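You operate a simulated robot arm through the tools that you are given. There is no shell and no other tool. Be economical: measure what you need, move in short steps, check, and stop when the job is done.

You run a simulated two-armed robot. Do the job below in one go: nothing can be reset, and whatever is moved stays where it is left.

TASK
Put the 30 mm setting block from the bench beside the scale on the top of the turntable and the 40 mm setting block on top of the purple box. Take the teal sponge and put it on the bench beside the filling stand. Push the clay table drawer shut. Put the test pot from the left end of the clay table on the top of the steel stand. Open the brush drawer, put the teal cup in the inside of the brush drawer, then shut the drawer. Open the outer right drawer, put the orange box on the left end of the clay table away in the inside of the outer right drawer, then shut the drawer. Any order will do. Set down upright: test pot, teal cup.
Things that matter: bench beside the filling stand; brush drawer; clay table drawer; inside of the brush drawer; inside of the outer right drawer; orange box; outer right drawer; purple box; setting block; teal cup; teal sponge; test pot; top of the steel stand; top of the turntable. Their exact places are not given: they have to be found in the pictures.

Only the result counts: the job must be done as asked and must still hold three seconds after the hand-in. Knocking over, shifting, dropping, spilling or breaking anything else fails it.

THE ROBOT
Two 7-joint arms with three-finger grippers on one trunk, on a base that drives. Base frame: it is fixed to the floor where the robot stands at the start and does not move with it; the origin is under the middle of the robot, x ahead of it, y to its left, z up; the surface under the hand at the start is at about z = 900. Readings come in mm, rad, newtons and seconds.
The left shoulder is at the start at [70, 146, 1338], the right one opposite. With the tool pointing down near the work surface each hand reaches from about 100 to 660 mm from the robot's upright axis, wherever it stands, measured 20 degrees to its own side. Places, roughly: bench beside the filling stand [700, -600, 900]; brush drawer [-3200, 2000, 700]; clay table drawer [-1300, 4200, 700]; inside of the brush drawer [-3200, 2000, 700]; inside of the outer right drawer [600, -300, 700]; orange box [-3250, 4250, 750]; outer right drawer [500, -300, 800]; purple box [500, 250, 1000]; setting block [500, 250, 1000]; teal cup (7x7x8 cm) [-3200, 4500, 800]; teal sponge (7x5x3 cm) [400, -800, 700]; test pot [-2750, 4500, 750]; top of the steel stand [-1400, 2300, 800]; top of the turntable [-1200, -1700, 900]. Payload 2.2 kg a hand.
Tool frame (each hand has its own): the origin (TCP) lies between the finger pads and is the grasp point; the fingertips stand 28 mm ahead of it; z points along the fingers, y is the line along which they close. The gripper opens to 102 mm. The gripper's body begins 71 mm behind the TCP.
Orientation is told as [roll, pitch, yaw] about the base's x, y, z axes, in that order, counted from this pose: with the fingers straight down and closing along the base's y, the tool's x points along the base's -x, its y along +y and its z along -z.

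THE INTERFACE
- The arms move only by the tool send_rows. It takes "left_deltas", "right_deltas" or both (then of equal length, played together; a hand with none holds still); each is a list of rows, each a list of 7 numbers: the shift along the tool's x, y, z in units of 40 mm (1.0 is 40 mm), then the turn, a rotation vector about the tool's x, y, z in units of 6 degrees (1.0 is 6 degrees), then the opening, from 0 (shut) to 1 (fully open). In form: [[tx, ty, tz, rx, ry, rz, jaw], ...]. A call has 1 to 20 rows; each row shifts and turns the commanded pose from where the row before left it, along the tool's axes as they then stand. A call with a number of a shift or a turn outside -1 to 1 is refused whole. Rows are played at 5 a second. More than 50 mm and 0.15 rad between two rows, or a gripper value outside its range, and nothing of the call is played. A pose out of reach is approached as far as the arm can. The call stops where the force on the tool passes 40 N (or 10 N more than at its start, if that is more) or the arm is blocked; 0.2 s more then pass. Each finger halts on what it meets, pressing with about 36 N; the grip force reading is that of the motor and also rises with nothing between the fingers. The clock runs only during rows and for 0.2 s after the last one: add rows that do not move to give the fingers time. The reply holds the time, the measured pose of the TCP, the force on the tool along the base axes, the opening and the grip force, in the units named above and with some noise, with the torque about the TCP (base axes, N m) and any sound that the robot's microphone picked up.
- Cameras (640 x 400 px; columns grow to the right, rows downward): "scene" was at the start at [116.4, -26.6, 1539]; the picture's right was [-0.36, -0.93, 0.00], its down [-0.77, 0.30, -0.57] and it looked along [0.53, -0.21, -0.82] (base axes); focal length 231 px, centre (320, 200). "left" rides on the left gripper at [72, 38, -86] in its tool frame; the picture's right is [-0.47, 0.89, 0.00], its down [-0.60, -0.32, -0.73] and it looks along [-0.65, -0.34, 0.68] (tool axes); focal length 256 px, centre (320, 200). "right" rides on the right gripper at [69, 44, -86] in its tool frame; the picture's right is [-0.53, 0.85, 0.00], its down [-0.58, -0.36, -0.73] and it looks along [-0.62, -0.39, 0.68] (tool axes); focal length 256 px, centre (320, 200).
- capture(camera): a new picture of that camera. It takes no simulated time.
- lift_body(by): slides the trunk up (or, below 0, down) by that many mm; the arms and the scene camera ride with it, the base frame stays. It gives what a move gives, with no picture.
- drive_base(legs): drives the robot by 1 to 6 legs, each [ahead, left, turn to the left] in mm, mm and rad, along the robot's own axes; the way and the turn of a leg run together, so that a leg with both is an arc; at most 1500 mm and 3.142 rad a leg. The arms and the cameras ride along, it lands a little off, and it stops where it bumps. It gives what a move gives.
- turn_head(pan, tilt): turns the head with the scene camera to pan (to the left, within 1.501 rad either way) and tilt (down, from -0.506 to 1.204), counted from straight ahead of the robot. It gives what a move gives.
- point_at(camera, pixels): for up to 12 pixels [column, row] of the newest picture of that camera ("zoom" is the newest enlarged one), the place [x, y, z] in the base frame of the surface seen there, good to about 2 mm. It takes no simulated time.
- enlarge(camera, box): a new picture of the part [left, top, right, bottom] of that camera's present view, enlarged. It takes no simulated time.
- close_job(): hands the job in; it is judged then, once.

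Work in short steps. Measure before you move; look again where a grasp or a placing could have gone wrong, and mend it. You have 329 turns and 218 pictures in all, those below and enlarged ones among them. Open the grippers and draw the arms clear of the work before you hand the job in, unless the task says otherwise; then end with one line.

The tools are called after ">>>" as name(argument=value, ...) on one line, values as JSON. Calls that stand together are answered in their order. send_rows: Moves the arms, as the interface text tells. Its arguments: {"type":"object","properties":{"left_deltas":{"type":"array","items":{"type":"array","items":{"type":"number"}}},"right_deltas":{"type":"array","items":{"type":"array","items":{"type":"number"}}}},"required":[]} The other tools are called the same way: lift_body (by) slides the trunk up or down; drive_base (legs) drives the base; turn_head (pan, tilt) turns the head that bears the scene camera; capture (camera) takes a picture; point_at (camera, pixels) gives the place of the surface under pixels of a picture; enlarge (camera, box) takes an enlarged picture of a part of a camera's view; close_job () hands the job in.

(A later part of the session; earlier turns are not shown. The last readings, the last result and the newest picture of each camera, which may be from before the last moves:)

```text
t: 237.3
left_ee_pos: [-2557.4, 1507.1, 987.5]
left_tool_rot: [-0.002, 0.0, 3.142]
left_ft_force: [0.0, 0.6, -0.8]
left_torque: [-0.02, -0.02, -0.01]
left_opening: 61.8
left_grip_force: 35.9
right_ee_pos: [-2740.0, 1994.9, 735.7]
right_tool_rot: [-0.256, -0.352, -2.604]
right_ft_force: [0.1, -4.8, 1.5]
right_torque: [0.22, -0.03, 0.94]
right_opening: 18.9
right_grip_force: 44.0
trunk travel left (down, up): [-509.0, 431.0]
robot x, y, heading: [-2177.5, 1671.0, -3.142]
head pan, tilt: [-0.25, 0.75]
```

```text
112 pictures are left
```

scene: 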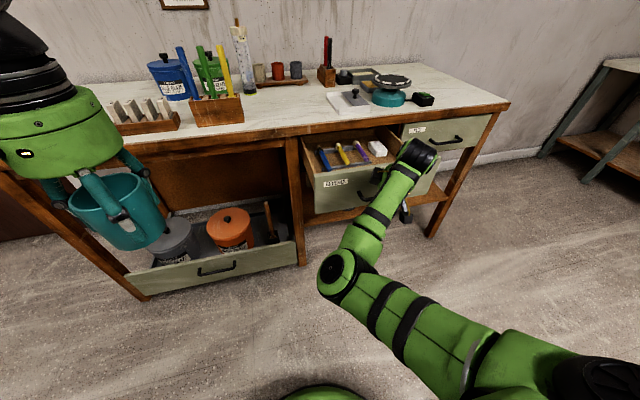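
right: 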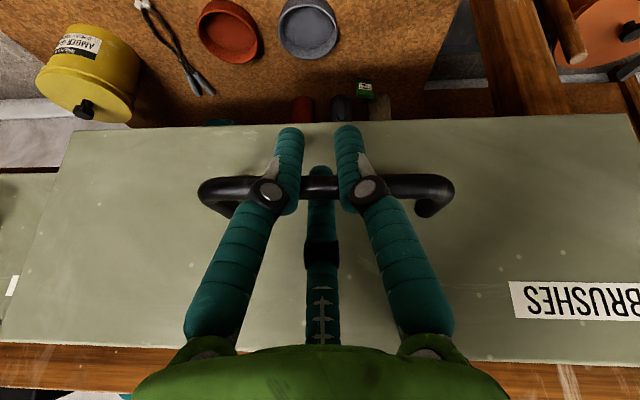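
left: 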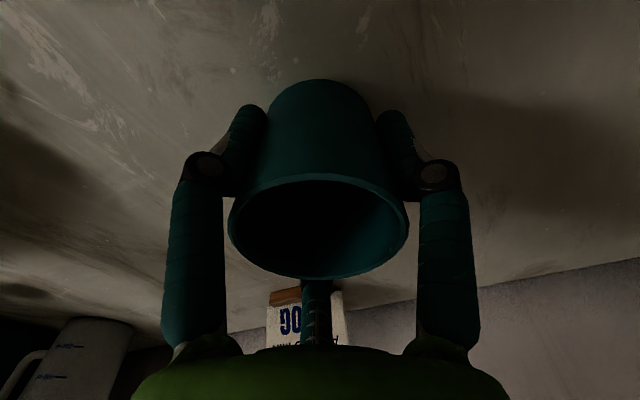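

Drawer open with items inside. Zoom.

>>> enlarge(camera="scene", box=[290, 120, 420, 220])

>>> point_at(camera="zoom", pixels=[[140, 290], [120, 200], [70, 120], [100, 180], [200, 210], [260, 190], [320, 170], [360, 140], [400, 130], [160, 120], [430, 210], [330, 230]])

```text
4.00 times, centred on (355, 170) of scene
```

zoom: 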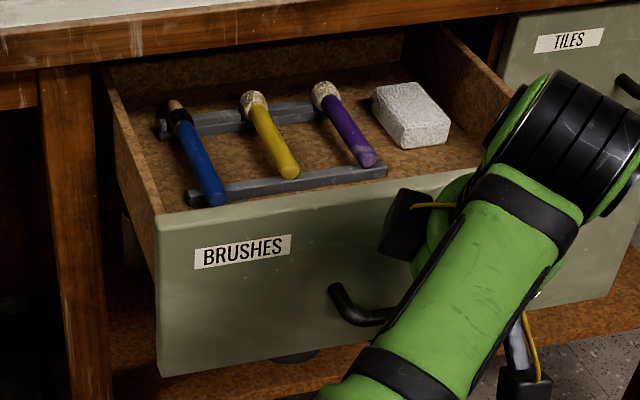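

```text
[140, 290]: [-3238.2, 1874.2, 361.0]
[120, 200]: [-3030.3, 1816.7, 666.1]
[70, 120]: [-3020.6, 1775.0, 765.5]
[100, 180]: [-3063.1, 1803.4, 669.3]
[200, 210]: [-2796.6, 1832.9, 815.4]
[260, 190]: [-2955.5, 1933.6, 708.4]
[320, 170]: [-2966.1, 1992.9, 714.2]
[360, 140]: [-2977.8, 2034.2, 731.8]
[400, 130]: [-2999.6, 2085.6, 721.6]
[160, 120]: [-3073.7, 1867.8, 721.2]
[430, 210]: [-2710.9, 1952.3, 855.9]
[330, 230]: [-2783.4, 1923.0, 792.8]
```

Pull another 60 mm for more room, then release the handle.

>>> drive_base(legs=[[-60, 0, 0]])

>>> send_rows(right_deltas=[[0, 0, 0, 0, 0, 0, 0.4], [0, 0, 0, 0, 0, 0, 0.6], [0, 0, 0, 0, 0, 0, 0.6]])

>>> lift_body(by=200)

>>> capture(camera="right")

```text
t: 238.2
left_ee_pos: [-2496.5, 1507.0, 987.5]
left_tool_rot: [-0.003, 0.0, -3.139]
left_ft_force: [0.3, -0.3, -0.4]
left_torque: [-0.01, 0.02, 0.0]
left_opening: 61.8
left_grip_force: 36.0
right_ee_pos: [-2681.1, 1994.1, 734.6]
right_tool_rot: [-0.258, -0.352, -2.604]
right_ft_force: [-1.1, -2.9, -0.2]
right_torque: [0.46, 0.1, 0.76]
right_opening: 19.0
right_grip_force: 44.1
trunk travel left (down, up): [-509.0, 431.0]
robot x, y, heading: [-2113.0, 1672.8, -3.141]
head pan, tilt: [-0.25, 0.75]
```

```text
t: 239.1
left_ee_pos: [-2496.8, 1507.4, 988.4]
left_tool_rot: [0.001, 0.001, -3.142]
left_ft_force: [-0.5, -0.1, -0.2]
left_torque: [-0.02, -0.03, 0.01]
left_opening: 61.9
left_grip_force: 35.7
right_ee_pos: [-2678.4, 1995.7, 734.5]
right_tool_rot: [-0.26, -0.351, -2.605]
right_ft_force: [0.4, -0.3, 0.2]
right_torque: [-0.04, 0.02, -0.03]
right_opening: 61.1
right_grip_force: 0.1
trunk travel left (down, up): [-509.0, 431.0]
robot x, y, heading: [-2114.3, 1671.9, -3.14]
head pan, tilt: [-0.25, 0.75]
```

```text
t: 241.2
left_ee_pos: [-2497.3, 1507.8, 1187.8]
left_tool_rot: [-0.001, 0.001, -3.139]
left_ft_force: [-0.7, -0.2, -0.8]
left_torque: [0.03, -0.01, 0.0]
left_opening: 61.8
left_grip_force: 36.0
right_ee_pos: [-2680.0, 1994.0, 934.8]
right_tool_rot: [-0.256, -0.351, -2.604]
right_ft_force: [-0.1, -0.1, 1.4]
right_torque: [0.03, -0.01, 0.0]
right_opening: 61.3
right_grip_force: 0.1
trunk travel left (down, up): [-709.0, 231.0]
robot x, y, heading: [-2115.0, 1675.0, -3.143]
head pan, tilt: [-0.25, 0.75]
```

```text
110 pictures are left
```

right: 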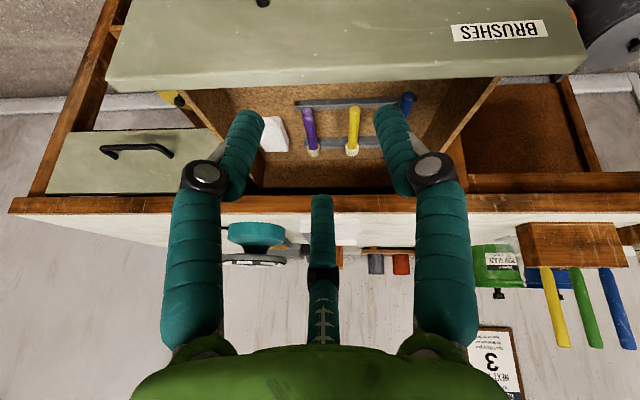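

Restore the right hand to nominal, away to the right, and look into the drawer.

>>> send_rows(right_deltas=[[0, 0, 0, 0, 0, 1, 0.6], [0, 0, 0, 0, 0, 1, 0.6], [0, 0, 0, 0, 0, 1, 0.6], [0, 0, 0, 0, 0, 1, 0.6], [0, 0, 0, 0, 0, 1, 0.6], [0, 0, 0, 0, 1, 0, 0.6], [0, 0, 0, 0, 1, 0, 0.6], [0, 0, 0, 0, 1, 0, 0.6], [0, 0, 0, 0, 1, 0, 0.6], [0.8, -0.6, -1, 0, 0, 0, 0.6], [0.8, -0.6, -1, 0, 0, 0, 0.6], [0.8, -0.6, -0.5, 0, 0, 0, 0.6], [0.8, -0.6, 0, 0, 0, 0, 0.6]])

>>> turn_head(pan=-0.35, tilt=0.8)

>>> capture(camera="scene")

```text
refused: row 10 steps farther than a row can; nothing moved
```

```text
t: 241.9
left_ee_pos: [-2497.5, 1506.8, 1188.8]
left_tool_rot: [0.0, 0.0, -3.139]
left_ft_force: [-0.1, -0.4, -0.5]
left_torque: [-0.03, 0.01, -0.01]
left_opening: 61.7
left_grip_force: 36.1
right_ee_pos: [-2681.0, 1994.6, 934.3]
right_tool_rot: [-0.258, -0.351, -2.605]
right_ft_force: [-0.4, -0.8, 0.3]
right_torque: [-0.01, -0.03, 0.01]
right_opening: 61.0
right_grip_force: 0.2
trunk travel left (down, up): [-709.0, 231.0]
robot x, y, heading: [-2118.2, 1674.0, -3.139]
head pan, tilt: [-0.351, 0.799]
```

```text
109 pictures are left
```

scene: 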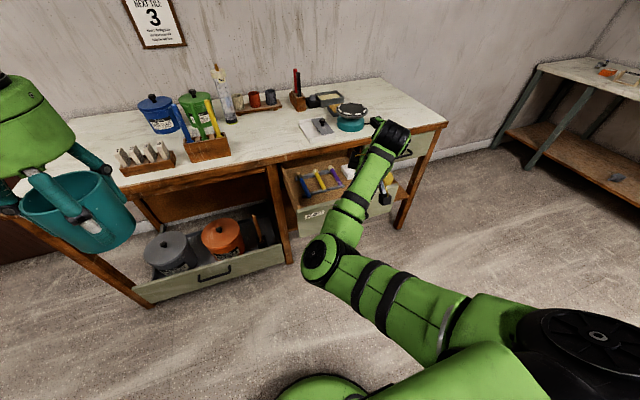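

The call was refused for step size; resend with smaller steps.

>>> send_rows(right_deltas=[[0, 0, 0, 0, 0, 1, 0.6], [0, 0, 0, 0, 0, 1, 0.6], [0, 0, 0, 0, 0, 1, 0.6], [0, 0, 0, 0, 0, 1, 0.6], [0, 0, 0, 0, 0, 1, 0.6], [0, 0, 0, 0, 1, 0, 0.6], [0, 0, 0, 0, 1, 0, 0.6], [0, 0, 0, 0, 1, 0, 0.6], [0, 0, 0, 0, 1, 0, 0.6], [0.6, -0.5, -0.8, 0, 0, 0, 0.6], [0.6, -0.5, -0.8, 0, 0, 0, 0.6], [0.6, -0.5, -0.8, 0, 0, 0, 0.6], [0.8, -0.6, 0, 0, 0, 0, 0.6], [0.8, -0.6, 0, 0, 0, 0, 0.6]])

>>> drive_base(legs=[[0, -280, 0]])

>>> turn_head(pan=0.0, tilt=0.8)

>>> capture(camera="scene")

```text
t: 244.9
left_ee_pos: [-2496.7, 1508.9, 1189.0]
left_tool_rot: [-0.001, -0.001, -3.14]
left_ft_force: [0.1, 0.1, -1.2]
left_torque: [0.02, 0.04, -0.03]
left_opening: 61.8
left_grip_force: 35.5
right_ee_pos: [-2537.7, 2094.5, 1035.1]
right_tool_rot: [-0.036, -0.012, 3.103]
right_ft_force: [0.1, 0.3, 1.0]
right_torque: [0.01, -0.02, -0.01]
right_opening: 61.2
right_grip_force: 0.0
trunk travel left (down, up): [-709.0, 231.0]
robot x, y, heading: [-2115.0, 1675.8, -3.141]
head pan, tilt: [-0.351, 0.799]
```

```text
t: 246.9
left_ee_pos: [-2496.6, 1790.0, 1187.8]
left_tool_rot: [0.0, 0.002, -3.136]
left_ft_force: [-1.2, 0.2, -1.1]
left_torque: [0.03, 0.0, 0.0]
left_opening: 62.1
left_grip_force: 36.0
right_ee_pos: [-2540.7, 2376.0, 1035.0]
right_tool_rot: [-0.037, -0.012, 3.105]
right_ft_force: [0.1, 0.3, 1.0]
right_torque: [0.03, 0.0, 0.0]
right_opening: 61.2
right_grip_force: 0.0
trunk travel left (down, up): [-709.0, 231.0]
robot x, y, heading: [-2119.4, 1955.2, -3.137]
head pan, tilt: [-0.351, 0.799]
```

```text
t: 247.7
left_ee_pos: [-2496.9, 1789.8, 1188.7]
left_tool_rot: [0.0, -0.001, -3.138]
left_ft_force: [0.3, 0.2, -0.4]
left_torque: [-0.03, -0.02, 0.02]
left_opening: 61.5
left_grip_force: 36.4
right_ee_pos: [-2541.2, 2377.9, 1034.6]
right_tool_rot: [-0.036, -0.012, 3.105]
right_ft_force: [0.1, -0.2, 0.2]
right_torque: [-0.02, 0.0, -0.02]
right_opening: 61.2
right_grip_force: 0.1
trunk travel left (down, up): [-709.0, 231.0]
robot x, y, heading: [-2118.0, 1960.1, -3.135]
head pan, tilt: [0.0, 0.799]
```

```text
108 pictures are left
```

scene: 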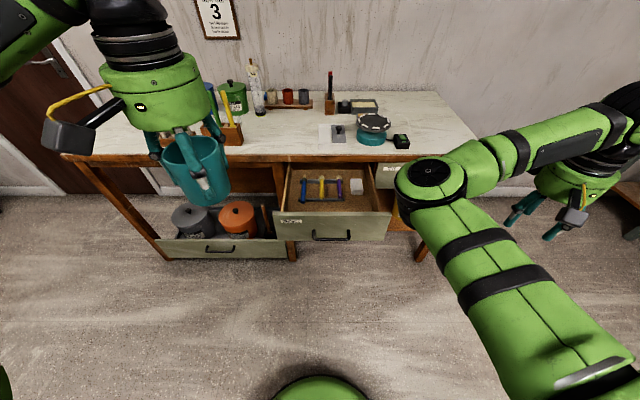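

Good view of the drawer. Zoom and measure the free space.

>>> enlarge(camera="scene", box=[265, 150, 405, 250])

```text
4.00 times, centred on (335, 200) of scene
```

zoom: 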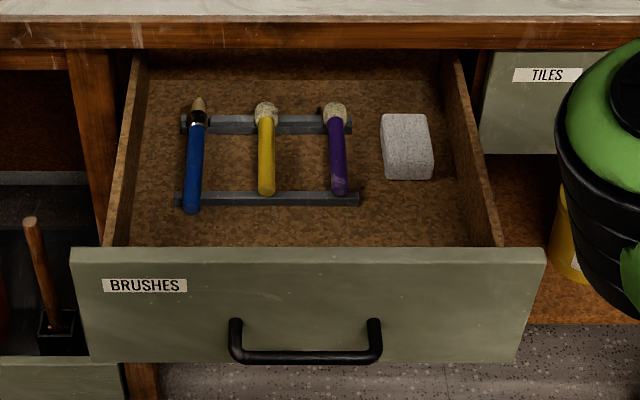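

>>> point_at(camera="zoom", pixels=[[410, 220], [470, 220], [300, 230], [430, 175], [385, 178], [385, 118], [480, 245], [300, 243], [300, 253], [355, 205], [400, 90], [300, 30]])

>>> point_at(camera="zoom", pixels=[[445, 60], [500, 235], [105, 235], [408, 140], [455, 190], [192, 205], [340, 110], [300, 330]])

```text
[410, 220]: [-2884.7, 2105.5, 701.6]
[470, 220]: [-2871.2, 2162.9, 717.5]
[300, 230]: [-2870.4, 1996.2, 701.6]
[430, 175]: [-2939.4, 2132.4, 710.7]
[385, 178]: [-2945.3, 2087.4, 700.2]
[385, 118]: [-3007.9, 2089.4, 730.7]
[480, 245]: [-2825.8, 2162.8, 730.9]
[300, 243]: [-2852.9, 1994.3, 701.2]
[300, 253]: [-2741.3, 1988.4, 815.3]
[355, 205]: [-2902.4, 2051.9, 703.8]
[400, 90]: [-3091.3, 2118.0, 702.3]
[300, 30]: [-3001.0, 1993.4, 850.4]
```

```text
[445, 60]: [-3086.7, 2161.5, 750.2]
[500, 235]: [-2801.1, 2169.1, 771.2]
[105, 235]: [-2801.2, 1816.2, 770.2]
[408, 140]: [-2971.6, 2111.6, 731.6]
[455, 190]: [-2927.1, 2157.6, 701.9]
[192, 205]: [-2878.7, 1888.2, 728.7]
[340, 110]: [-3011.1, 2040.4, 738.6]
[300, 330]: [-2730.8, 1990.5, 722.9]
```

Free strip in front of the holder: place the cup at (-2830,2085), floor z 701. Move base, then the left hand above it, rotating the hand so its camera clears the drawer front.

>>> drive_base(legs=[[150, -225, -0.006]])

>>> lift_body(by=-60)

>>> send_rows(left_deltas=[[-0.92, -0.35, 0, 0, 0, 0, 0.4], [-0.92, -0.35, 0, 0, 0, 0, 0.4], [-0.92, -0.35, 0, 0, 0, 0, 0.4], [-0.92, -0.35, 0, 0, 0, 0, 0.4], [-0.92, -0.35, 0, 0, 0, 0, 0.4], [0, 0, 0, 0, 0, 1, 0.4], [0, 0, 0, 0, 0, 1, 0.4], [0, 0, 0, 0, 0, 1, 0.4], [0, 0, 0, 0, 0, 1, 0.4], [0, 0, 0, 0, 0, 1, 0.4], [0, 0, 0, 0, 0, 1, 0.4], [0, 0, 0, 0, 0, 1, 0.4], [0, 0, 0, 0, 0, 1, 0.4], [0, 0, 0, 0, 0, 1, 0.4], [0, 0, 0, 0, 0, 1, 0.4], [0, 0, 0, 0, 0, 0, 0.4]])

>>> capture(camera="left")

>>> capture(camera="scene")

```text
t: 249.6
left_ee_pos: [-2651.9, 2014.8, 1188.1]
left_tool_rot: [-0.003, -0.001, -3.134]
left_ft_force: [-0.6, 0.6, -0.8]
left_torque: [0.02, 0.0, 0.01]
left_opening: 61.5
left_grip_force: 36.0
right_ee_pos: [-2696.8, 2603.2, 1033.4]
right_tool_rot: [-0.036, -0.011, 3.107]
right_ft_force: [0.7, 0.9, 0.8]
right_torque: [0.01, -0.01, -0.01]
right_opening: 61.2
right_grip_force: 0.1
trunk travel left (down, up): [-709.0, 231.0]
robot x, y, heading: [-2269.2, 2184.0, -3.129]
head pan, tilt: [0.0, 0.799]
```

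```text
t: 250.6
left_ee_pos: [-2652.6, 2016.5, 1128.2]
left_tool_rot: [-0.001, 0.001, -3.136]
left_ft_force: [1.3, 0.4, 0.0]
left_torque: [0.02, 0.02, -0.01]
left_opening: 61.4
left_grip_force: 36.2
right_ee_pos: [-2698.2, 2602.5, 974.8]
right_tool_rot: [-0.036, -0.012, 3.106]
right_ft_force: [0.8, -0.2, -0.4]
right_torque: [-0.01, 0.02, -0.01]
right_opening: 61.2
right_grip_force: 0.1
trunk travel left (down, up): [-649.0, 291.0]
robot x, y, heading: [-2272.5, 2182.6, -3.128]
head pan, tilt: [0.0, 0.799]
```

```text
t: 254.0
left_ee_pos: [-2744.3, 2105.2, 1100.0]
left_tool_rot: [0.0, -0.003, 2.103]
left_ft_force: [-0.5, 0.5, -0.6]
left_torque: [0.02, -0.02, 0.01]
left_opening: 61.6
left_grip_force: 36.3
left hand out of reach, approached as far as the arm can: row 11, 12, 13, 14, 15
right_ee_pos: [-2697.7, 2604.2, 972.5]
right_tool_rot: [-0.035, -0.012, 3.106]
right_ft_force: [-0.3, 0.8, 0.4]
right_torque: [0.03, 0.01, 0.02]
right_opening: 61.5
right_grip_force: 0.1
trunk travel left (down, up): [-649.0, 291.0]
robot x, y, heading: [-2271.7, 2185.2, -3.135]
head pan, tilt: [0.0, 0.799]
```

```text
106 pictures are left
```

left: 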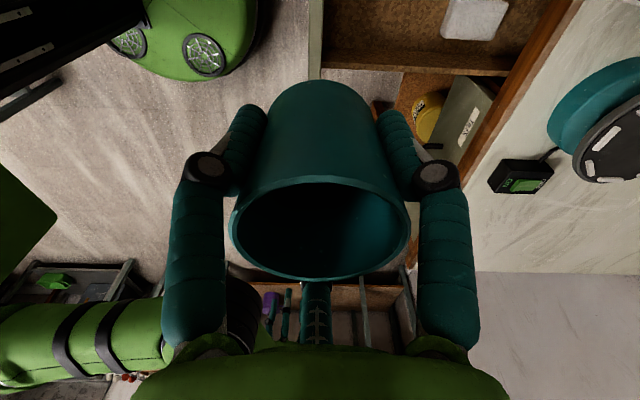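

```text
105 pictures are left
```

scene: 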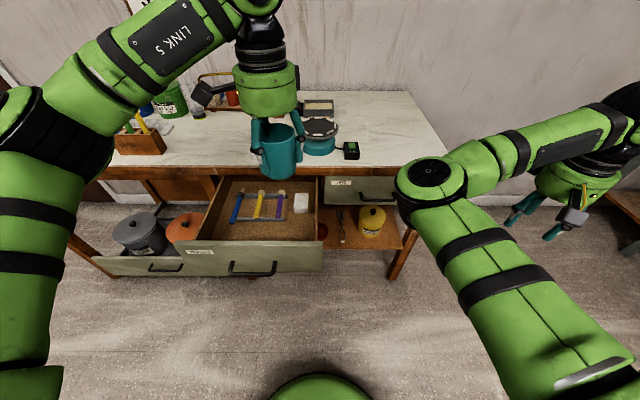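

Rotation reached but position slipped to (-2744,2105,1100). Move toward the target while lowering.

>>> send_rows(left_deltas=[[-0.11, 0.35, 0.5, 0, 0, 0, 0.4], [-0.11, 0.35, 0.5, 0, 0, 0, 0.4], [-0.11, 0.35, 0.5, 0, 0, 0, 0.4], [-0.11, 0.35, 0.5, 0, 0, 0, 0.4], [-0.11, 0.35, 0.5, 0, 0, 0, 0.4], [-0.11, 0.35, 0.5, 0, 0, 0, 0.4], [0, 0, 0, 0, 0, 0, 0.4]])

```text
t: 255.6
left_ee_pos: [-2746.8, 2100.1, 1076.0]
left_tool_rot: [0.0, 0.0, 2.103]
left_ft_force: [0.1, 0.0, -1.4]
left_torque: [-0.02, 0.0, 0.02]
left_opening: 61.5
left_grip_force: 36.1
left hand out of reach, approached as far as the arm can: row 1, 2, 3, 4, 5, 6
right_ee_pos: [-2697.9, 2602.5, 973.8]
right_tool_rot: [-0.034, -0.012, 3.106]
right_ft_force: [-0.1, 0.0, -0.4]
right_torque: [0.0, -0.02, 0.0]
right_opening: 61.1
right_grip_force: 0.1
trunk travel left (down, up): [-649.0, 291.0]
robot x, y, heading: [-2266.3, 2185.4, -3.132]
head pan, tilt: [0.0, 0.799]
```

Joint limit; rotate back by 30° (keeping a 30° offset, enough to clear the camera).

>>> send_rows(left_deltas=[[0, 0, 0, 0, 0, -1, 0.4], [0, 0, 0, 0, 0, -1, 0.4], [0, 0, 0, 0, 0, -1, 0.4], [0, 0, 0, 0, 0, -1, 0.4], [0, 0, 0, 0, 0, -1, 0.4], [0, 0, 0, 0, 0, 0, 0.4]])

```text
t: 257.0
left_ee_pos: [-2747.9, 2102.3, 1074.4]
left_tool_rot: [-0.002, -0.001, 2.627]
left_ft_force: [0.9, -0.5, -0.5]
left_torque: [0.04, -0.01, 0.01]
left_opening: 61.6
left_grip_force: 35.8
right_ee_pos: [-2697.3, 2603.7, 973.3]
right_tool_rot: [-0.035, -0.011, 3.109]
right_ft_force: [0.8, -0.9, -0.8]
right_torque: [0.0, 0.0, 0.01]
right_opening: 61.2
right_grip_force: 0.1
trunk travel left (down, up): [-649.0, 291.0]
robot x, y, heading: [-2273.4, 2182.3, -3.132]
head pan, tilt: [0.0, 0.799]
```

Now move to (-2838,2095) and lower to 860.

>>> send_rows(left_deltas=[[-0.62, 0.42, 0, 0, 0, 0, 0.4], [-0.62, 0.42, 0, 0, 0, 0, 0.4], [-0.62, 0.42, 0, 0, 0, 0, 0.4], [0, 0, 0.9, 0, 0, 0, 0.4], [0, 0, 0.9, 0, 0, 0, 0.4], [0, 0, 0.9, 0, 0, 0, 0.4], [0, 0, 0.9, 0, 0, 0, 0.4], [0, 0, 0.9, 0, 0, 0, 0.4], [0, 0, 0.7, 0, 0, 0, 0.4], [0, 0, 0, 0, 0, 0, 0.4]])

>>> capture(camera="scene")

>>> capture(camera="left")

```text
t: 259.2
left_ee_pos: [-2834.3, 2096.5, 866.1]
left_tool_rot: [-0.001, 0.0, 2.625]
left_ft_force: [0.0, 0.3, -0.9]
left_torque: [0.05, 0.04, -0.03]
left_opening: 61.8
left_grip_force: 35.7
right_ee_pos: [-2697.0, 2603.9, 973.6]
right_tool_rot: [-0.035, -0.011, 3.107]
right_ft_force: [0.3, -0.2, 0.0]
right_torque: [0.02, 0.02, -0.02]
right_opening: 61.2
right_grip_force: 0.2
trunk travel left (down, up): [-649.0, 291.0]
robot x, y, heading: [-2273.6, 2184.3, -3.137]
head pan, tilt: [0.0, 0.799]
```

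```text
104 pictures are left
```

scene: 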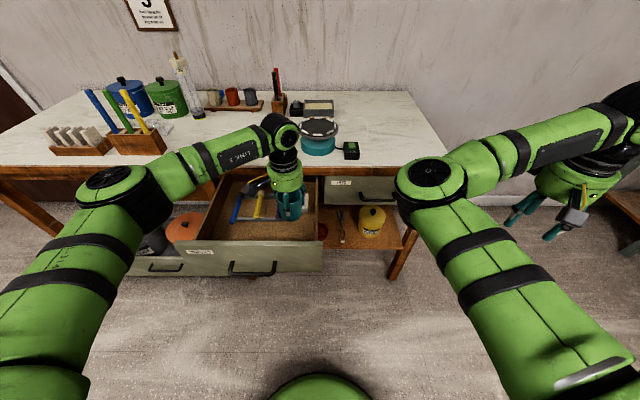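

```text
103 pictures are left
```

left: 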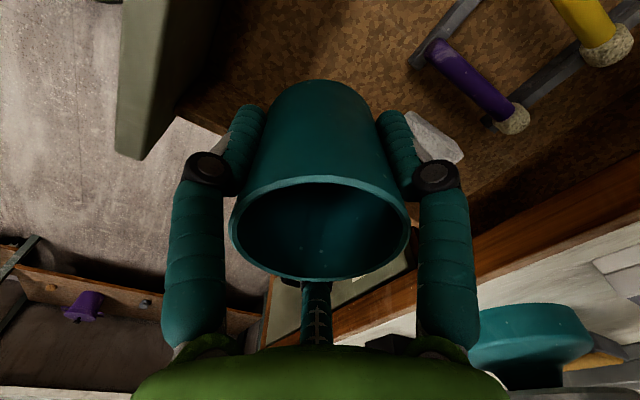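

Good. Lower 105 mm, then check.

>>> send_rows(left_deltas=[[0, 0, 0.88, 0, 0, 0, 0.4], [0, 0, 0.88, 0, 0, 0, 0.4], [0, 0, 0.88, 0, 0, 0, 0.4], [0, 0, 0, 0, 0, 0, 0.4]])

>>> capture(camera="left")

```text
t: 260.2
left_ee_pos: [-2837.7, 2096.2, 760.3]
left_tool_rot: [0.0, 0.0, 2.625]
left_ft_force: [0.1, -0.3, -0.6]
left_torque: [0.01, 0.02, -0.02]
left_opening: 61.7
left_grip_force: 35.4
right_ee_pos: [-2698.0, 2603.0, 974.8]
right_tool_rot: [-0.035, -0.012, 3.107]
right_ft_force: [0.0, -0.2, -0.2]
right_torque: [0.0, 0.01, 0.02]
right_opening: 61.2
right_grip_force: 0.0
trunk travel left (down, up): [-649.0, 291.0]
robot x, y, heading: [-2274.1, 2182.7, -3.138]
head pan, tilt: [0.0, 0.799]
```

```text
102 pictures are left
```

left: 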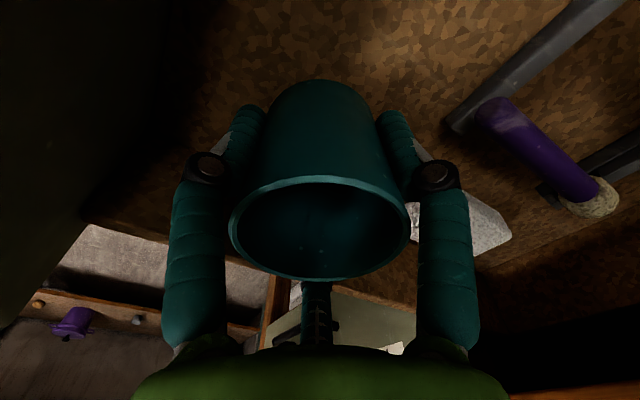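

Lower 12 mm to the floor, open to 0.75 and rise.

>>> send_rows(left_deltas=[[0, 0, 0.15, 0, 0, 0, 0.4], [0, 0, 0.15, 0, 0, 0, 0.4], [0, 0, 0, 0, 0, 0, 0.4], [0, 0, 0, 0, 0, 0, 0.65], [0, 0, 0, 0, 0, 0, 0.78], [0, 0, 0, 0, 0, 0, 0.78], [0, 0, -0.4, 0, 0, 0, 0.78], [0, 0, -0.9, 0, 0, 0, 0.78], [0, 0, -0.9, 0, 0, 0, 0.78], [0, 0, -0.9, 0, 0, 0, 0.78], [0, 0, -0.9, 0, 0, 0, 0.78]])

>>> capture(camera="left")

```text
t: 262.6
left_ee_pos: [-2836.2, 2097.8, 909.5]
left_tool_rot: [-0.002, 0.0, 2.625]
left_ft_force: [0.0, 0.3, 0.5]
left_torque: [-0.02, 0.03, 0.0]
left_opening: 79.6
left_grip_force: 0.0
right_ee_pos: [-2696.6, 2602.9, 974.4]
right_tool_rot: [-0.037, -0.012, 3.108]
right_ft_force: [0.7, -0.2, -0.2]
right_torque: [-0.01, 0.0, 0.01]
right_opening: 61.2
right_grip_force: 0.2
trunk travel left (down, up): [-649.0, 291.0]
robot x, y, heading: [-2271.8, 2185.7, -3.135]
head pan, tilt: [0.0, 0.799]
```

```text
101 pictures are left
```

left: 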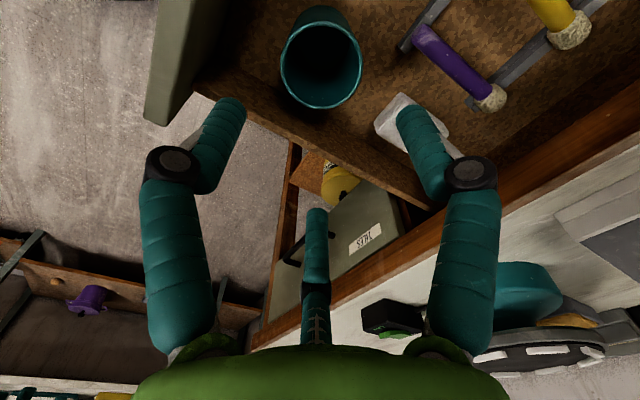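

Cup stands upright in the drawer. Now retract the left hand, close its fingers, tilt 30° and position it in front of the handle to push the drawer shut.

>>> send_rows(left_deltas=[[0, 0, -0.9, 0, 0, 0, 0.78], [0, 0, -0.9, 0, 0, 0, 0.5], [0, 0, 0, 0, 0, -1, 0.2], [0, 0, 0, 0, 0, -1, 0], [0, 0, 0, 0, 0, -1, 0], [0, 0, 0, 0, 0, -1, 0], [0, 0, 0, 0, 0, -0.93, 0], [0.98, 0.526, 0, 0, 0, 0, 0], [0.98, 0.526, 0, 0, 0, 0, 0], [0.98, 0.526, 0, 0, 0, 0, 0], [0.98, 0.526, 0, 0, 0, 0, 0], [0.98, 0.526, 0, 0, 0, 0, 0], [0, 0, 0, 0, -1, 0, 0], [0, 0, 0, 0, -1, 0, 0], [0, 0, 0, 0, -1, 0, 0], [0, 0, 0, 0, -1, 0, 0], [0, 0, 0, 0, -1, 0, 0], [0, 0, 0, 0, 0, 0, 0]])

>>> capture(camera="scene")

```text
t: 266.4
left_ee_pos: [-2672.6, 1994.0, 988.6]
left_tool_rot: [-0.002, -0.525, 3.14]
left_ft_force: [-0.1, 0.3, -0.2]
left_torque: [-0.01, -0.01, 0.0]
left_opening: 2.0
left_grip_force: 31.5
left hand out of reach, approached as far as the arm can: row 16, 17
right_ee_pos: [-2698.0, 2603.6, 974.0]
right_tool_rot: [-0.035, -0.014, 3.106]
right_ft_force: [-0.1, -0.1, 0.1]
right_torque: [0.04, 0.01, -0.03]
right_opening: 61.1
right_grip_force: 0.0
trunk travel left (down, up): [-649.0, 291.0]
robot x, y, heading: [-2268.1, 2189.2, -3.135]
head pan, tilt: [0.0, 0.799]
```

```text
100 pictures are left
```

scene: 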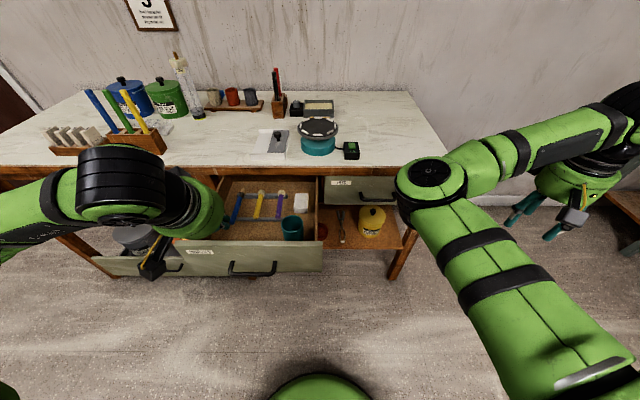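

Cup seen upright at (292,228). Back off 60 mm, then lower the fist to handle height.

>>> drive_base(legs=[[-70, 0, 0]])

>>> send_rows(left_deltas=[[0.566, 0, 0.98, 0, 0, 0, 0], [0.566, 0, 0.98, 0, 0, 0, 0], [0.566, 0, 0.98, 0, 0, 0, 0], [0.566, 0, 0.98, 0, 0, 0, 0], [0.566, 0, 0.98, 0, 0, 0, 0], [0, 0, 0, 0, 0, 0, 0]])

>>> capture(camera="left")

```text
t: 267.4
left_ee_pos: [-2606.3, 1994.2, 990.3]
left_tool_rot: [-0.001, -0.521, 3.141]
left_ft_force: [-0.1, -0.2, 0.3]
left_torque: [-0.01, 0.02, 0.03]
left_opening: 1.9
left_grip_force: 31.1
right_ee_pos: [-2630.8, 2603.6, 975.3]
right_tool_rot: [-0.036, -0.011, 3.107]
right_ft_force: [0.1, -0.4, 0.1]
right_torque: [0.02, 0.05, 0.01]
right_opening: 61.2
right_grip_force: 0.1
trunk travel left (down, up): [-649.0, 291.0]
robot x, y, heading: [-2203.0, 2185.6, -3.135]
head pan, tilt: [0.0, 0.799]
```

```text
t: 268.8
left_ee_pos: [-2614.9, 1996.0, 762.9]
left_tool_rot: [-0.001, -0.522, 3.141]
left_ft_force: [0.3, -0.2, -0.6]
left_torque: [0.0, 0.0, 0.03]
left_opening: 2.2
left_grip_force: 31.5
left hand out of reach, approached as far as the arm can: row 1
right_ee_pos: [-2630.5, 2603.3, 974.6]
right_tool_rot: [-0.034, -0.011, 3.107]
right_ft_force: [-0.2, 0.4, -0.3]
right_torque: [-0.01, -0.02, 0.02]
right_opening: 61.3
right_grip_force: 0.1
trunk travel left (down, up): [-649.0, 291.0]
robot x, y, heading: [-2203.9, 2185.3, -3.136]
head pan, tilt: [0.0, 0.799]
```

```text
99 pictures are left
```

left: 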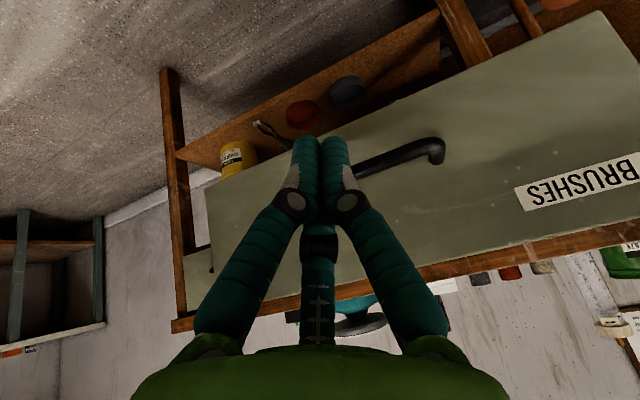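

Lower 9 mm, then push by driving 240 mm forward.

>>> send_rows(left_deltas=[[0.11, 0, 0.195, 0, 0, 0, 0], [0, 0, 0, 0, 0, 0, 0]])

>>> drive_base(legs=[[240, 0, 0]])

>>> capture(camera="scene")

```text
t: 269.4
left_ee_pos: [-2614.6, 1996.5, 756.1]
left_tool_rot: [0.0, -0.523, 3.14]
left_ft_force: [0.4, 0.4, 1.5]
left_torque: [-0.03, 0.0, -0.02]
left_opening: 1.9
left_grip_force: 31.5
right_ee_pos: [-2630.9, 2604.3, 974.4]
right_tool_rot: [-0.035, -0.011, 3.107]
right_ft_force: [-0.7, 0.3, -1.6]
right_torque: [0.01, 0.0, -0.03]
right_opening: 61.3
right_grip_force: 0.0
trunk travel left (down, up): [-649.0, 291.0]
robot x, y, heading: [-2208.2, 2183.4, -3.138]
head pan, tilt: [0.0, 0.799]
```

```text
t: 271.2
left_ee_pos: [-2847.4, 1995.5, 755.4]
left_tool_rot: [-0.001, -0.52, 3.137]
left_ft_force: [0.1, 0.1, -0.1]
left_torque: [-0.03, 0.04, 0.01]
left_opening: 2.1
left_grip_force: 31.2
right_ee_pos: [-2863.3, 2605.0, 973.7]
right_tool_rot: [-0.037, -0.013, 3.104]
right_ft_force: [0.6, 0.3, 0.0]
right_torque: [0.04, 0.02, 0.01]
right_opening: 61.1
right_grip_force: 0.1
trunk travel left (down, up): [-649.0, 291.0]
robot x, y, heading: [-2435.5, 2183.6, -3.14]
head pan, tilt: [0.0, 0.799]
```

```text
98 pictures are left
```

scene: 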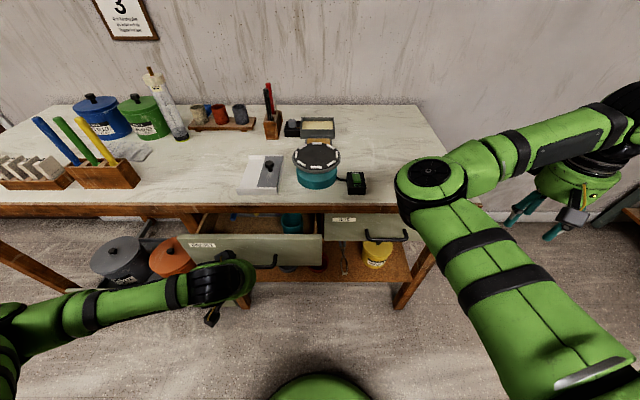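

Drawer moving in with the cup standing. Finish with small arm pushes until it stops.

>>> send_rows(left_deltas=[[-0.433, 0, 0.25, 0, 0, 0, 0], [-0.433, 0, 0.25, 0, 0, 0, 0], [-0.433, 0, 0.25, 0, 0, 0, 0], [-0.433, 0, 0.25, 0, 0, 0, 0], [-0.433, 0, 0.25, 0, 0, 0, 0], [-0.433, 0, 0.25, 0, 0, 0, 0], [-0.433, 0, 0.25, 0, 0, 0, 0], [-0.433, 0, 0.25, 0, 0, 0, 0]])

>>> capture(camera="scene")

```text
t: 272.5
left_ee_pos: [-2946.2, 1994.9, 754.1]
left_tool_rot: [0.001, -0.505, 3.136]
left_ft_force: [17.5, -3.3, 16.3]
left_torque: [-0.02, 0.08, 0.01]
left_opening: 2.1
left_grip_force: 31.5
right_ee_pos: [-2863.5, 2604.2, 974.1]
right_tool_rot: [-0.034, -0.013, 3.105]
right_ft_force: [-1.3, 0.8, -0.2]
right_torque: [0.01, -0.09, -0.02]
right_opening: 61.1
right_grip_force: 0.0
trunk travel left (down, up): [-649.0, 291.0]
robot x, y, heading: [-2439.0, 2182.0, -3.137]
head pan, tilt: [0.0, 0.799]
stopped in row 6 (left hand): the force on the tool passed its limit at 46 N (the readings are from after the stop); the commanded pose is now the measured one
```

```text
97 pictures are left
```

scene: 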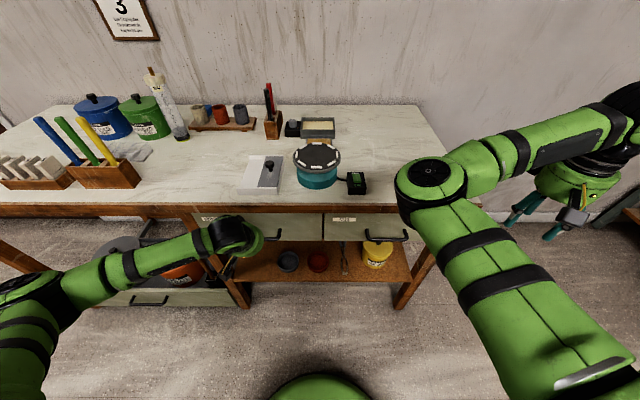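

Looks shut. Verify the front plane, then retract.

>>> send_rows(left_deltas=[[0.8, 0, -0.46, 0, 0, 0, 0], [0.8, 0, -0.46, 0, 0, 0, 0], [0.8, 0, -0.46, 0, 0, 0, 0.2], [0, 0, -1, 0, 1, 0, 0.5], [0, 0, -1, 0, 1, 0, 0.5], [0, 0, -1, 0, 1, 0, 0.5], [0, 0, -1, 0, 1, 0, 0.5], [0, 0, -1, 0, 0.9, 0, 0.5], [0, 0, -1, 0, 0, 0, 0.5]])

>>> enlarge(camera="scene", box=[180, 195, 430, 265])

>>> point_at(camera="zoom", pixels=[[200, 190], [300, 190], [340, 190], [450, 200], [250, 205]])

```text
t: 274.5
left_ee_pos: [-2781.3, 1995.4, 985.8]
left_tool_rot: [0.002, 0.008, 3.136]
left_ft_force: [-1.1, 0.5, 0.0]
left_torque: [-0.01, 0.02, 0.04]
left_opening: 50.7
left_grip_force: 0.0
right_ee_pos: [-2863.3, 2604.7, 974.1]
right_tool_rot: [-0.035, -0.014, 3.105]
right_ft_force: [0.3, 0.3, -0.3]
right_torque: [-0.02, -0.02, 0.0]
right_opening: 61.1
right_grip_force: 0.1
trunk travel left (down, up): [-649.0, 291.0]
robot x, y, heading: [-2439.9, 2180.3, -3.136]
head pan, tilt: [0.0, 0.799]
```

```text
2.56 times, centred on (305, 230) of scene
```

zoom: 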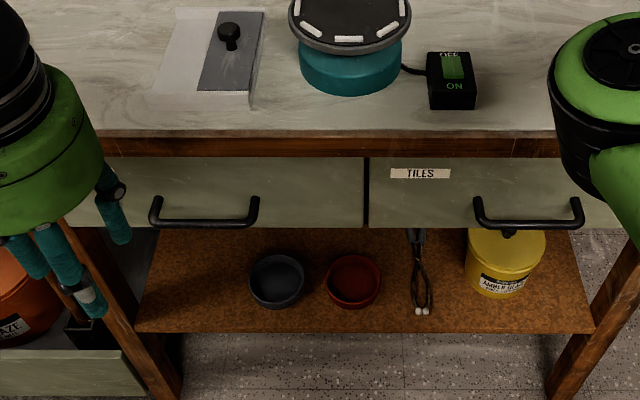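

```text
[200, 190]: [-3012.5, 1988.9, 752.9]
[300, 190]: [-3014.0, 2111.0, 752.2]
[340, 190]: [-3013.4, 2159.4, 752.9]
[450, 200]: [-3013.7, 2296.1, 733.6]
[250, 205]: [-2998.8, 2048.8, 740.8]
```

Drawer is flush (x≈-3013.5) and shut. Next: test pot (right hand) and orange box (left hand). Back off, turn to +y, and drive to the clay table.

>>> drive_base(legs=[[-200, 0, 0], [0, 0, -1.577], [1350, 0, 0], [0, 600, 0]])

>>> turn_head(pan=-0.1, tilt=0.65)

>>> capture(camera="scene")

```text
t: 289.3
left_ee_pos: [-2978.6, 3904.4, 984.5]
left_tool_rot: [0.002, 0.008, 1.532]
left_ft_force: [0.1, -0.1, -0.5]
left_torque: [-0.01, 0.01, -0.02]
left_opening: 51.3
left_grip_force: 0.2
right_ee_pos: [-2366.5, 3964.6, 972.9]
right_tool_rot: [-0.035, -0.012, 1.499]
right_ft_force: [0.2, 1.0, 0.3]
right_torque: [0.01, 0.01, 0.02]
right_opening: 61.2
right_grip_force: 0.1
trunk travel left (down, up): [-649.0, 291.0]
robot x, y, heading: [-2803.5, 3555.2, 1.538]
head pan, tilt: [0.0, 0.799]
```

```text
t: 290.0
left_ee_pos: [-2980.2, 3902.6, 985.7]
left_tool_rot: [0.002, 0.007, 1.532]
left_ft_force: [0.1, -0.3, 0.5]
left_torque: [-0.02, -0.03, 0.01]
left_opening: 50.9
left_grip_force: 0.0
right_ee_pos: [-2368.4, 3965.0, 973.5]
right_tool_rot: [-0.035, -0.013, 1.499]
right_ft_force: [0.7, -0.7, -0.3]
right_torque: [0.0, 0.0, 0.02]
right_opening: 60.9
right_grip_force: 0.1
trunk travel left (down, up): [-649.0, 291.0]
robot x, y, heading: [-2804.2, 3552.1, 1.539]
head pan, tilt: [-0.099, 0.649]
```

```text
95 pictures are left
```

scene: 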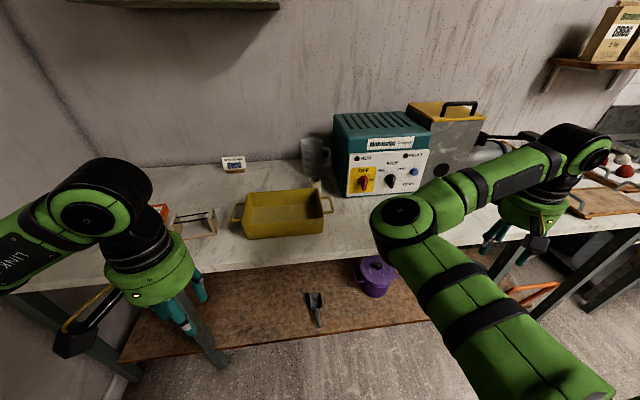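

Raise trunk 110 for a better view and zoom on the pot.

>>> lift_body(by=130)

>>> enlarge(camera="scene", box=[280, 140, 360, 230])

```text
t: 291.6
left_ee_pos: [-2979.4, 3902.8, 1114.6]
left_tool_rot: [0.001, 0.006, 1.533]
left_ft_force: [-0.1, -0.9, -0.1]
left_torque: [0.02, -0.02, -0.02]
left_opening: 51.0
left_grip_force: 0.1
right_ee_pos: [-2366.9, 3962.7, 1103.3]
right_tool_rot: [-0.037, -0.012, 1.5]
right_ft_force: [-0.5, 0.2, -0.3]
right_torque: [-0.01, -0.02, 0.04]
right_opening: 61.2
right_grip_force: 0.2
trunk travel left (down, up): [-779.0, 161.0]
robot x, y, heading: [-2803.3, 3556.5, 1.537]
head pan, tilt: [-0.099, 0.649]
```

```text
4.44 times, centred on (320, 185) of scene
```

zoom: 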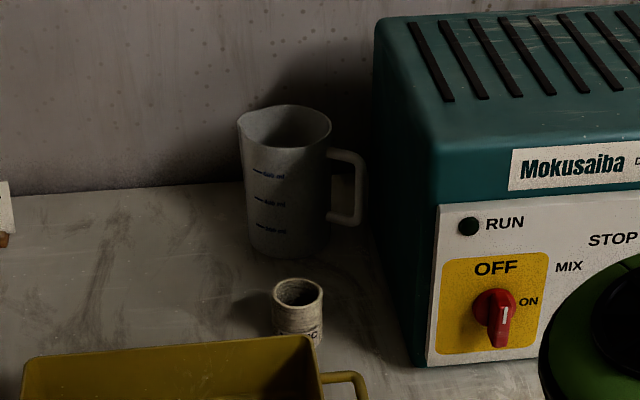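

>>> point_at(camera="zoom", pixels=[[273, 298], [321, 296], [297, 281], [297, 306], [300, 335], [310, 340], [200, 350], [316, 345], [355, 380], [280, 250], [345, 215], [430, 350]])

```text
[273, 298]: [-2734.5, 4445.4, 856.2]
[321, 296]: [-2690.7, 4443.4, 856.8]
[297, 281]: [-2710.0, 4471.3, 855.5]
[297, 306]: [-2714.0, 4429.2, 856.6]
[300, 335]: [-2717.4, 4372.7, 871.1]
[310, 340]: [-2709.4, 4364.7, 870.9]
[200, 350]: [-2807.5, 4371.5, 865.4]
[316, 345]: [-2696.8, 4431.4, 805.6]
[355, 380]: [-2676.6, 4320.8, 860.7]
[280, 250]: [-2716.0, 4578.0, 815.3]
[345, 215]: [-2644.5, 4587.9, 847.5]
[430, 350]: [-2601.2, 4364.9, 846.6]
```

Pot: centre (-2712,4450), Ø44, rim z 856; tray edge 56 mm in front of it. Drive to the grasp stance and bring the right hand over the pot.

>>> drive_base(legs=[[0, 0, 0.033], [280, 57, 0]])

>>> send_rows(right_deltas=[[0, 0.9, 0, -0.35, 0.1, -0.35, 0.7], [0, 0.9, 0, 0, 0, 0, 0.7], [0, 0.9, 0, 0, 0, 0, 0.7], [0, 0.9, 0, 0, 0, 0, 0.7], [0, 0.9, 0, 0, 0, 0, 0.7], [0, 0.9, 0, 0, 0, 0, 0.7], [0, 0.9, 0, 0, 0, 0, 0.7], [0, 0.9, 0, 0, 0, 0, 0.7], [0, 0, 0, 0, 0, 0, 0.7]])

>>> capture(camera="scene")

```text
t: 293.9
left_ee_pos: [-3046.9, 4180.4, 1115.9]
left_tool_rot: [0.001, 0.004, 1.561]
left_ft_force: [-0.4, -0.4, -0.3]
left_torque: [0.03, 0.01, 0.03]
left_opening: 50.6
left_grip_force: 0.0
right_ee_pos: [-2436.0, 4260.2, 1103.3]
right_tool_rot: [-0.035, -0.013, 1.529]
right_ft_force: [1.2, 0.4, -0.2]
right_torque: [0.02, 0.01, -0.01]
right_opening: 61.1
right_grip_force: 0.1
trunk travel left (down, up): [-779.0, 161.0]
robot x, y, heading: [-2857.5, 3838.4, 1.568]
head pan, tilt: [-0.099, 0.649]
```

```text
t: 295.9
left_ee_pos: [-3046.8, 4182.7, 1115.0]
left_tool_rot: [0.001, 0.006, 1.561]
left_ft_force: [0.1, 0.2, -0.4]
left_torque: [0.0, 0.02, 0.0]
left_opening: 51.0
left_grip_force: 0.1
right_ee_pos: [-2513.8, 4304.5, 1100.7]
right_tool_rot: [0.002, 0.0, 1.563]
right_ft_force: [-0.1, -0.6, 0.4]
right_torque: [0.02, -0.02, 0.01]
right_opening: 71.6
right_grip_force: 0.1
right hand out of reach, approached as far as the arm can: row 2, 3, 4, 5, 6, 7, 8
trunk travel left (down, up): [-779.0, 161.0]
robot x, y, heading: [-2860.5, 3839.8, 1.57]
head pan, tilt: [-0.099, 0.649]
```

```text
93 pictures are left
```

scene: 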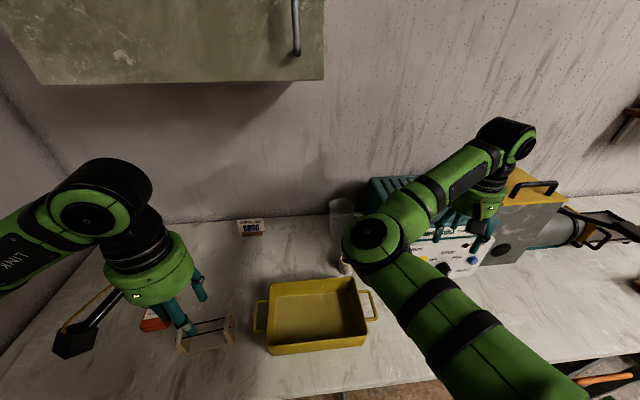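

Measure mixer's top height before moving forward over its front.

>>> point_at(camera="scene", pixels=[[385, 185], [410, 182], [520, 175], [545, 185], [342, 205], [368, 230], [400, 270]])

```text
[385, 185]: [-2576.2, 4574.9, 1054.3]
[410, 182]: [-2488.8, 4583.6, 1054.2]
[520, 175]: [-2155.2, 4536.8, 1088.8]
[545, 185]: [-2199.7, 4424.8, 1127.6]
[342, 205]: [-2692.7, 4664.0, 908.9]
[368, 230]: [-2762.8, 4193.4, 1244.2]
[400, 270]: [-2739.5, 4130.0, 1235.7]
```

Back off 200 mm, reposition the hand in free space, then come forward again.

>>> drive_base(legs=[[-200, 0, 0]])

>>> send_rows(right_deltas=[[-0.9, 0.3, 0, 0, 0, 0, 0.7], [-0.9, 0.3, 0, 0, 0, 0, 0.7], [-0.9, 0.3, 0, 0, 0, 0, 0.7], [-0.9, 0.4, 0, 0, 0, 0, 0.7], [0, 0.9, 0, 0, 0, 0, 0.7], [0, 0.9, 0, 0, 0, 0, 0.7], [0, 0.9, 0, 0, 0, 0, 0.7], [0, 0.9, 0, 0, 0, 0, 0.7], [0, 0, 0, 0, 0, 0, 0.7]])

```text
t: 297.5
left_ee_pos: [-3047.4, 3985.5, 1113.0]
left_tool_rot: [0.003, 0.01, 1.558]
left_ft_force: [0.7, 0.2, -0.6]
left_torque: [-0.02, -0.02, -0.02]
left_opening: 51.3
left_grip_force: 0.1
right_ee_pos: [-2513.6, 4106.0, 1100.0]
right_tool_rot: [0.001, -0.001, 1.563]
right_ft_force: [0.7, -0.3, -0.3]
right_torque: [-0.04, 0.01, -0.02]
right_opening: 71.5
right_grip_force: 0.0
trunk travel left (down, up): [-779.0, 161.0]
robot x, y, heading: [-2861.3, 3640.4, 1.569]
head pan, tilt: [-0.099, 0.649]
```

```text
t: 299.5
left_ee_pos: [-3047.8, 3982.7, 1115.3]
left_tool_rot: [0.0, 0.008, 1.559]
left_ft_force: [-0.1, -0.2, 0.1]
left_torque: [-0.03, 0.02, 0.02]
left_opening: 50.9
left_grip_force: 0.1
right_ee_pos: [-2709.3, 4250.1, 1101.9]
right_tool_rot: [0.004, 0.001, 1.56]
right_ft_force: [0.2, -0.8, -0.2]
right_torque: [0.0, -0.03, 0.0]
right_opening: 71.3
right_grip_force: 0.2
trunk travel left (down, up): [-779.0, 161.0]
robot x, y, heading: [-2859.8, 3637.5, 1.57]
head pan, tilt: [-0.099, 0.649]
```

Reached. Drive forward 200 and lower to ~960 by the arm.

>>> drive_base(legs=[[200, 2, 0]])

>>> send_rows(right_deltas=[[0, 0, 0.9, 0, 0, 0, 0.7], [0, 0, 0.9, 0, 0, 0, 0.7], [0, 0, 0.9, 0, 0, 0, 0.7], [0, 0, 0.9, 0, 0, 0, 0.7], [0, 0, 0, 0, 0, 0, 0.7]])

>>> capture(camera="right")

>>> capture(camera="scene")

```text
t: 301.1
left_ee_pos: [-3046.0, 4182.8, 1114.9]
left_tool_rot: [0.003, 0.005, 1.553]
left_ft_force: [-0.3, 0.4, 0.3]
left_torque: [-0.01, -0.02, 0.02]
left_opening: 51.2
left_grip_force: 0.1
right_ee_pos: [-2708.3, 4448.0, 1104.2]
right_tool_rot: [0.002, -0.001, 1.558]
right_ft_force: [0.6, -0.3, 0.5]
right_torque: [0.03, 0.02, 0.02]
right_opening: 71.4
right_grip_force: 0.1
trunk travel left (down, up): [-779.0, 161.0]
robot x, y, heading: [-2861.1, 3837.7, 1.561]
head pan, tilt: [-0.099, 0.649]
```

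```text
t: 302.3
left_ee_pos: [-3045.5, 4183.9, 1114.9]
left_tool_rot: [0.001, 0.006, 1.553]
left_ft_force: [0.5, 0.4, -0.8]
left_torque: [-0.01, -0.01, 0.02]
left_opening: 51.1
left_grip_force: 0.0
right_ee_pos: [-2708.6, 4450.4, 957.4]
right_tool_rot: [0.003, 0.0, 1.559]
right_ft_force: [-0.4, -0.1, -0.3]
right_torque: [-0.01, 0.04, 0.01]
right_opening: 71.5
right_grip_force: 0.0
trunk travel left (down, up): [-779.0, 161.0]
robot x, y, heading: [-2861.0, 3841.8, 1.566]
head pan, tilt: [-0.099, 0.649]
```

```text
92 pictures are left
```

right: 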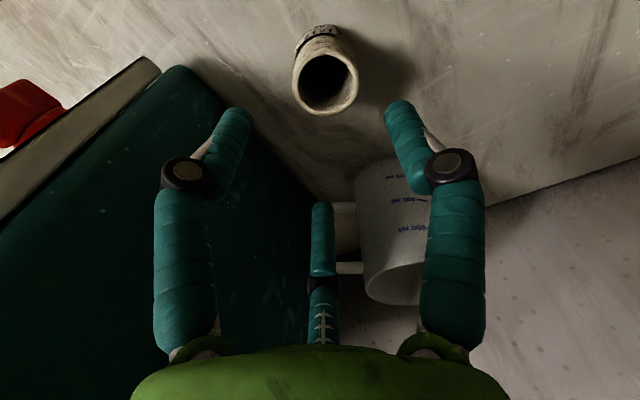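

```text
91 pictures are left
```

scene: 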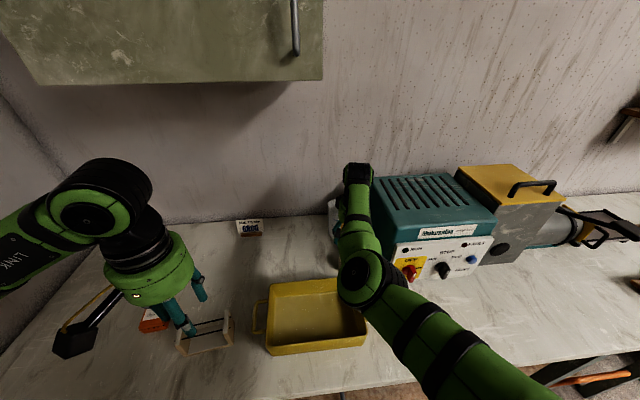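

Pot is between the fingers. Verify the pot's rim position and jug's nearest edges.

>>> point_at(camera="right", pixels=[[294, 85], [357, 82], [325, 112], [325, 55], [360, 180], [345, 240], [365, 285], [322, 205]])

```text
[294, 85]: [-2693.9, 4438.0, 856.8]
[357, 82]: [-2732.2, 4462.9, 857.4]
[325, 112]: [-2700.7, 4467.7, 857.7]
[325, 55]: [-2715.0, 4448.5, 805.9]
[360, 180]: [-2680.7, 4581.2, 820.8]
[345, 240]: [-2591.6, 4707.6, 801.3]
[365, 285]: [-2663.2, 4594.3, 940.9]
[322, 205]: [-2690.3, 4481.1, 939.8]
```

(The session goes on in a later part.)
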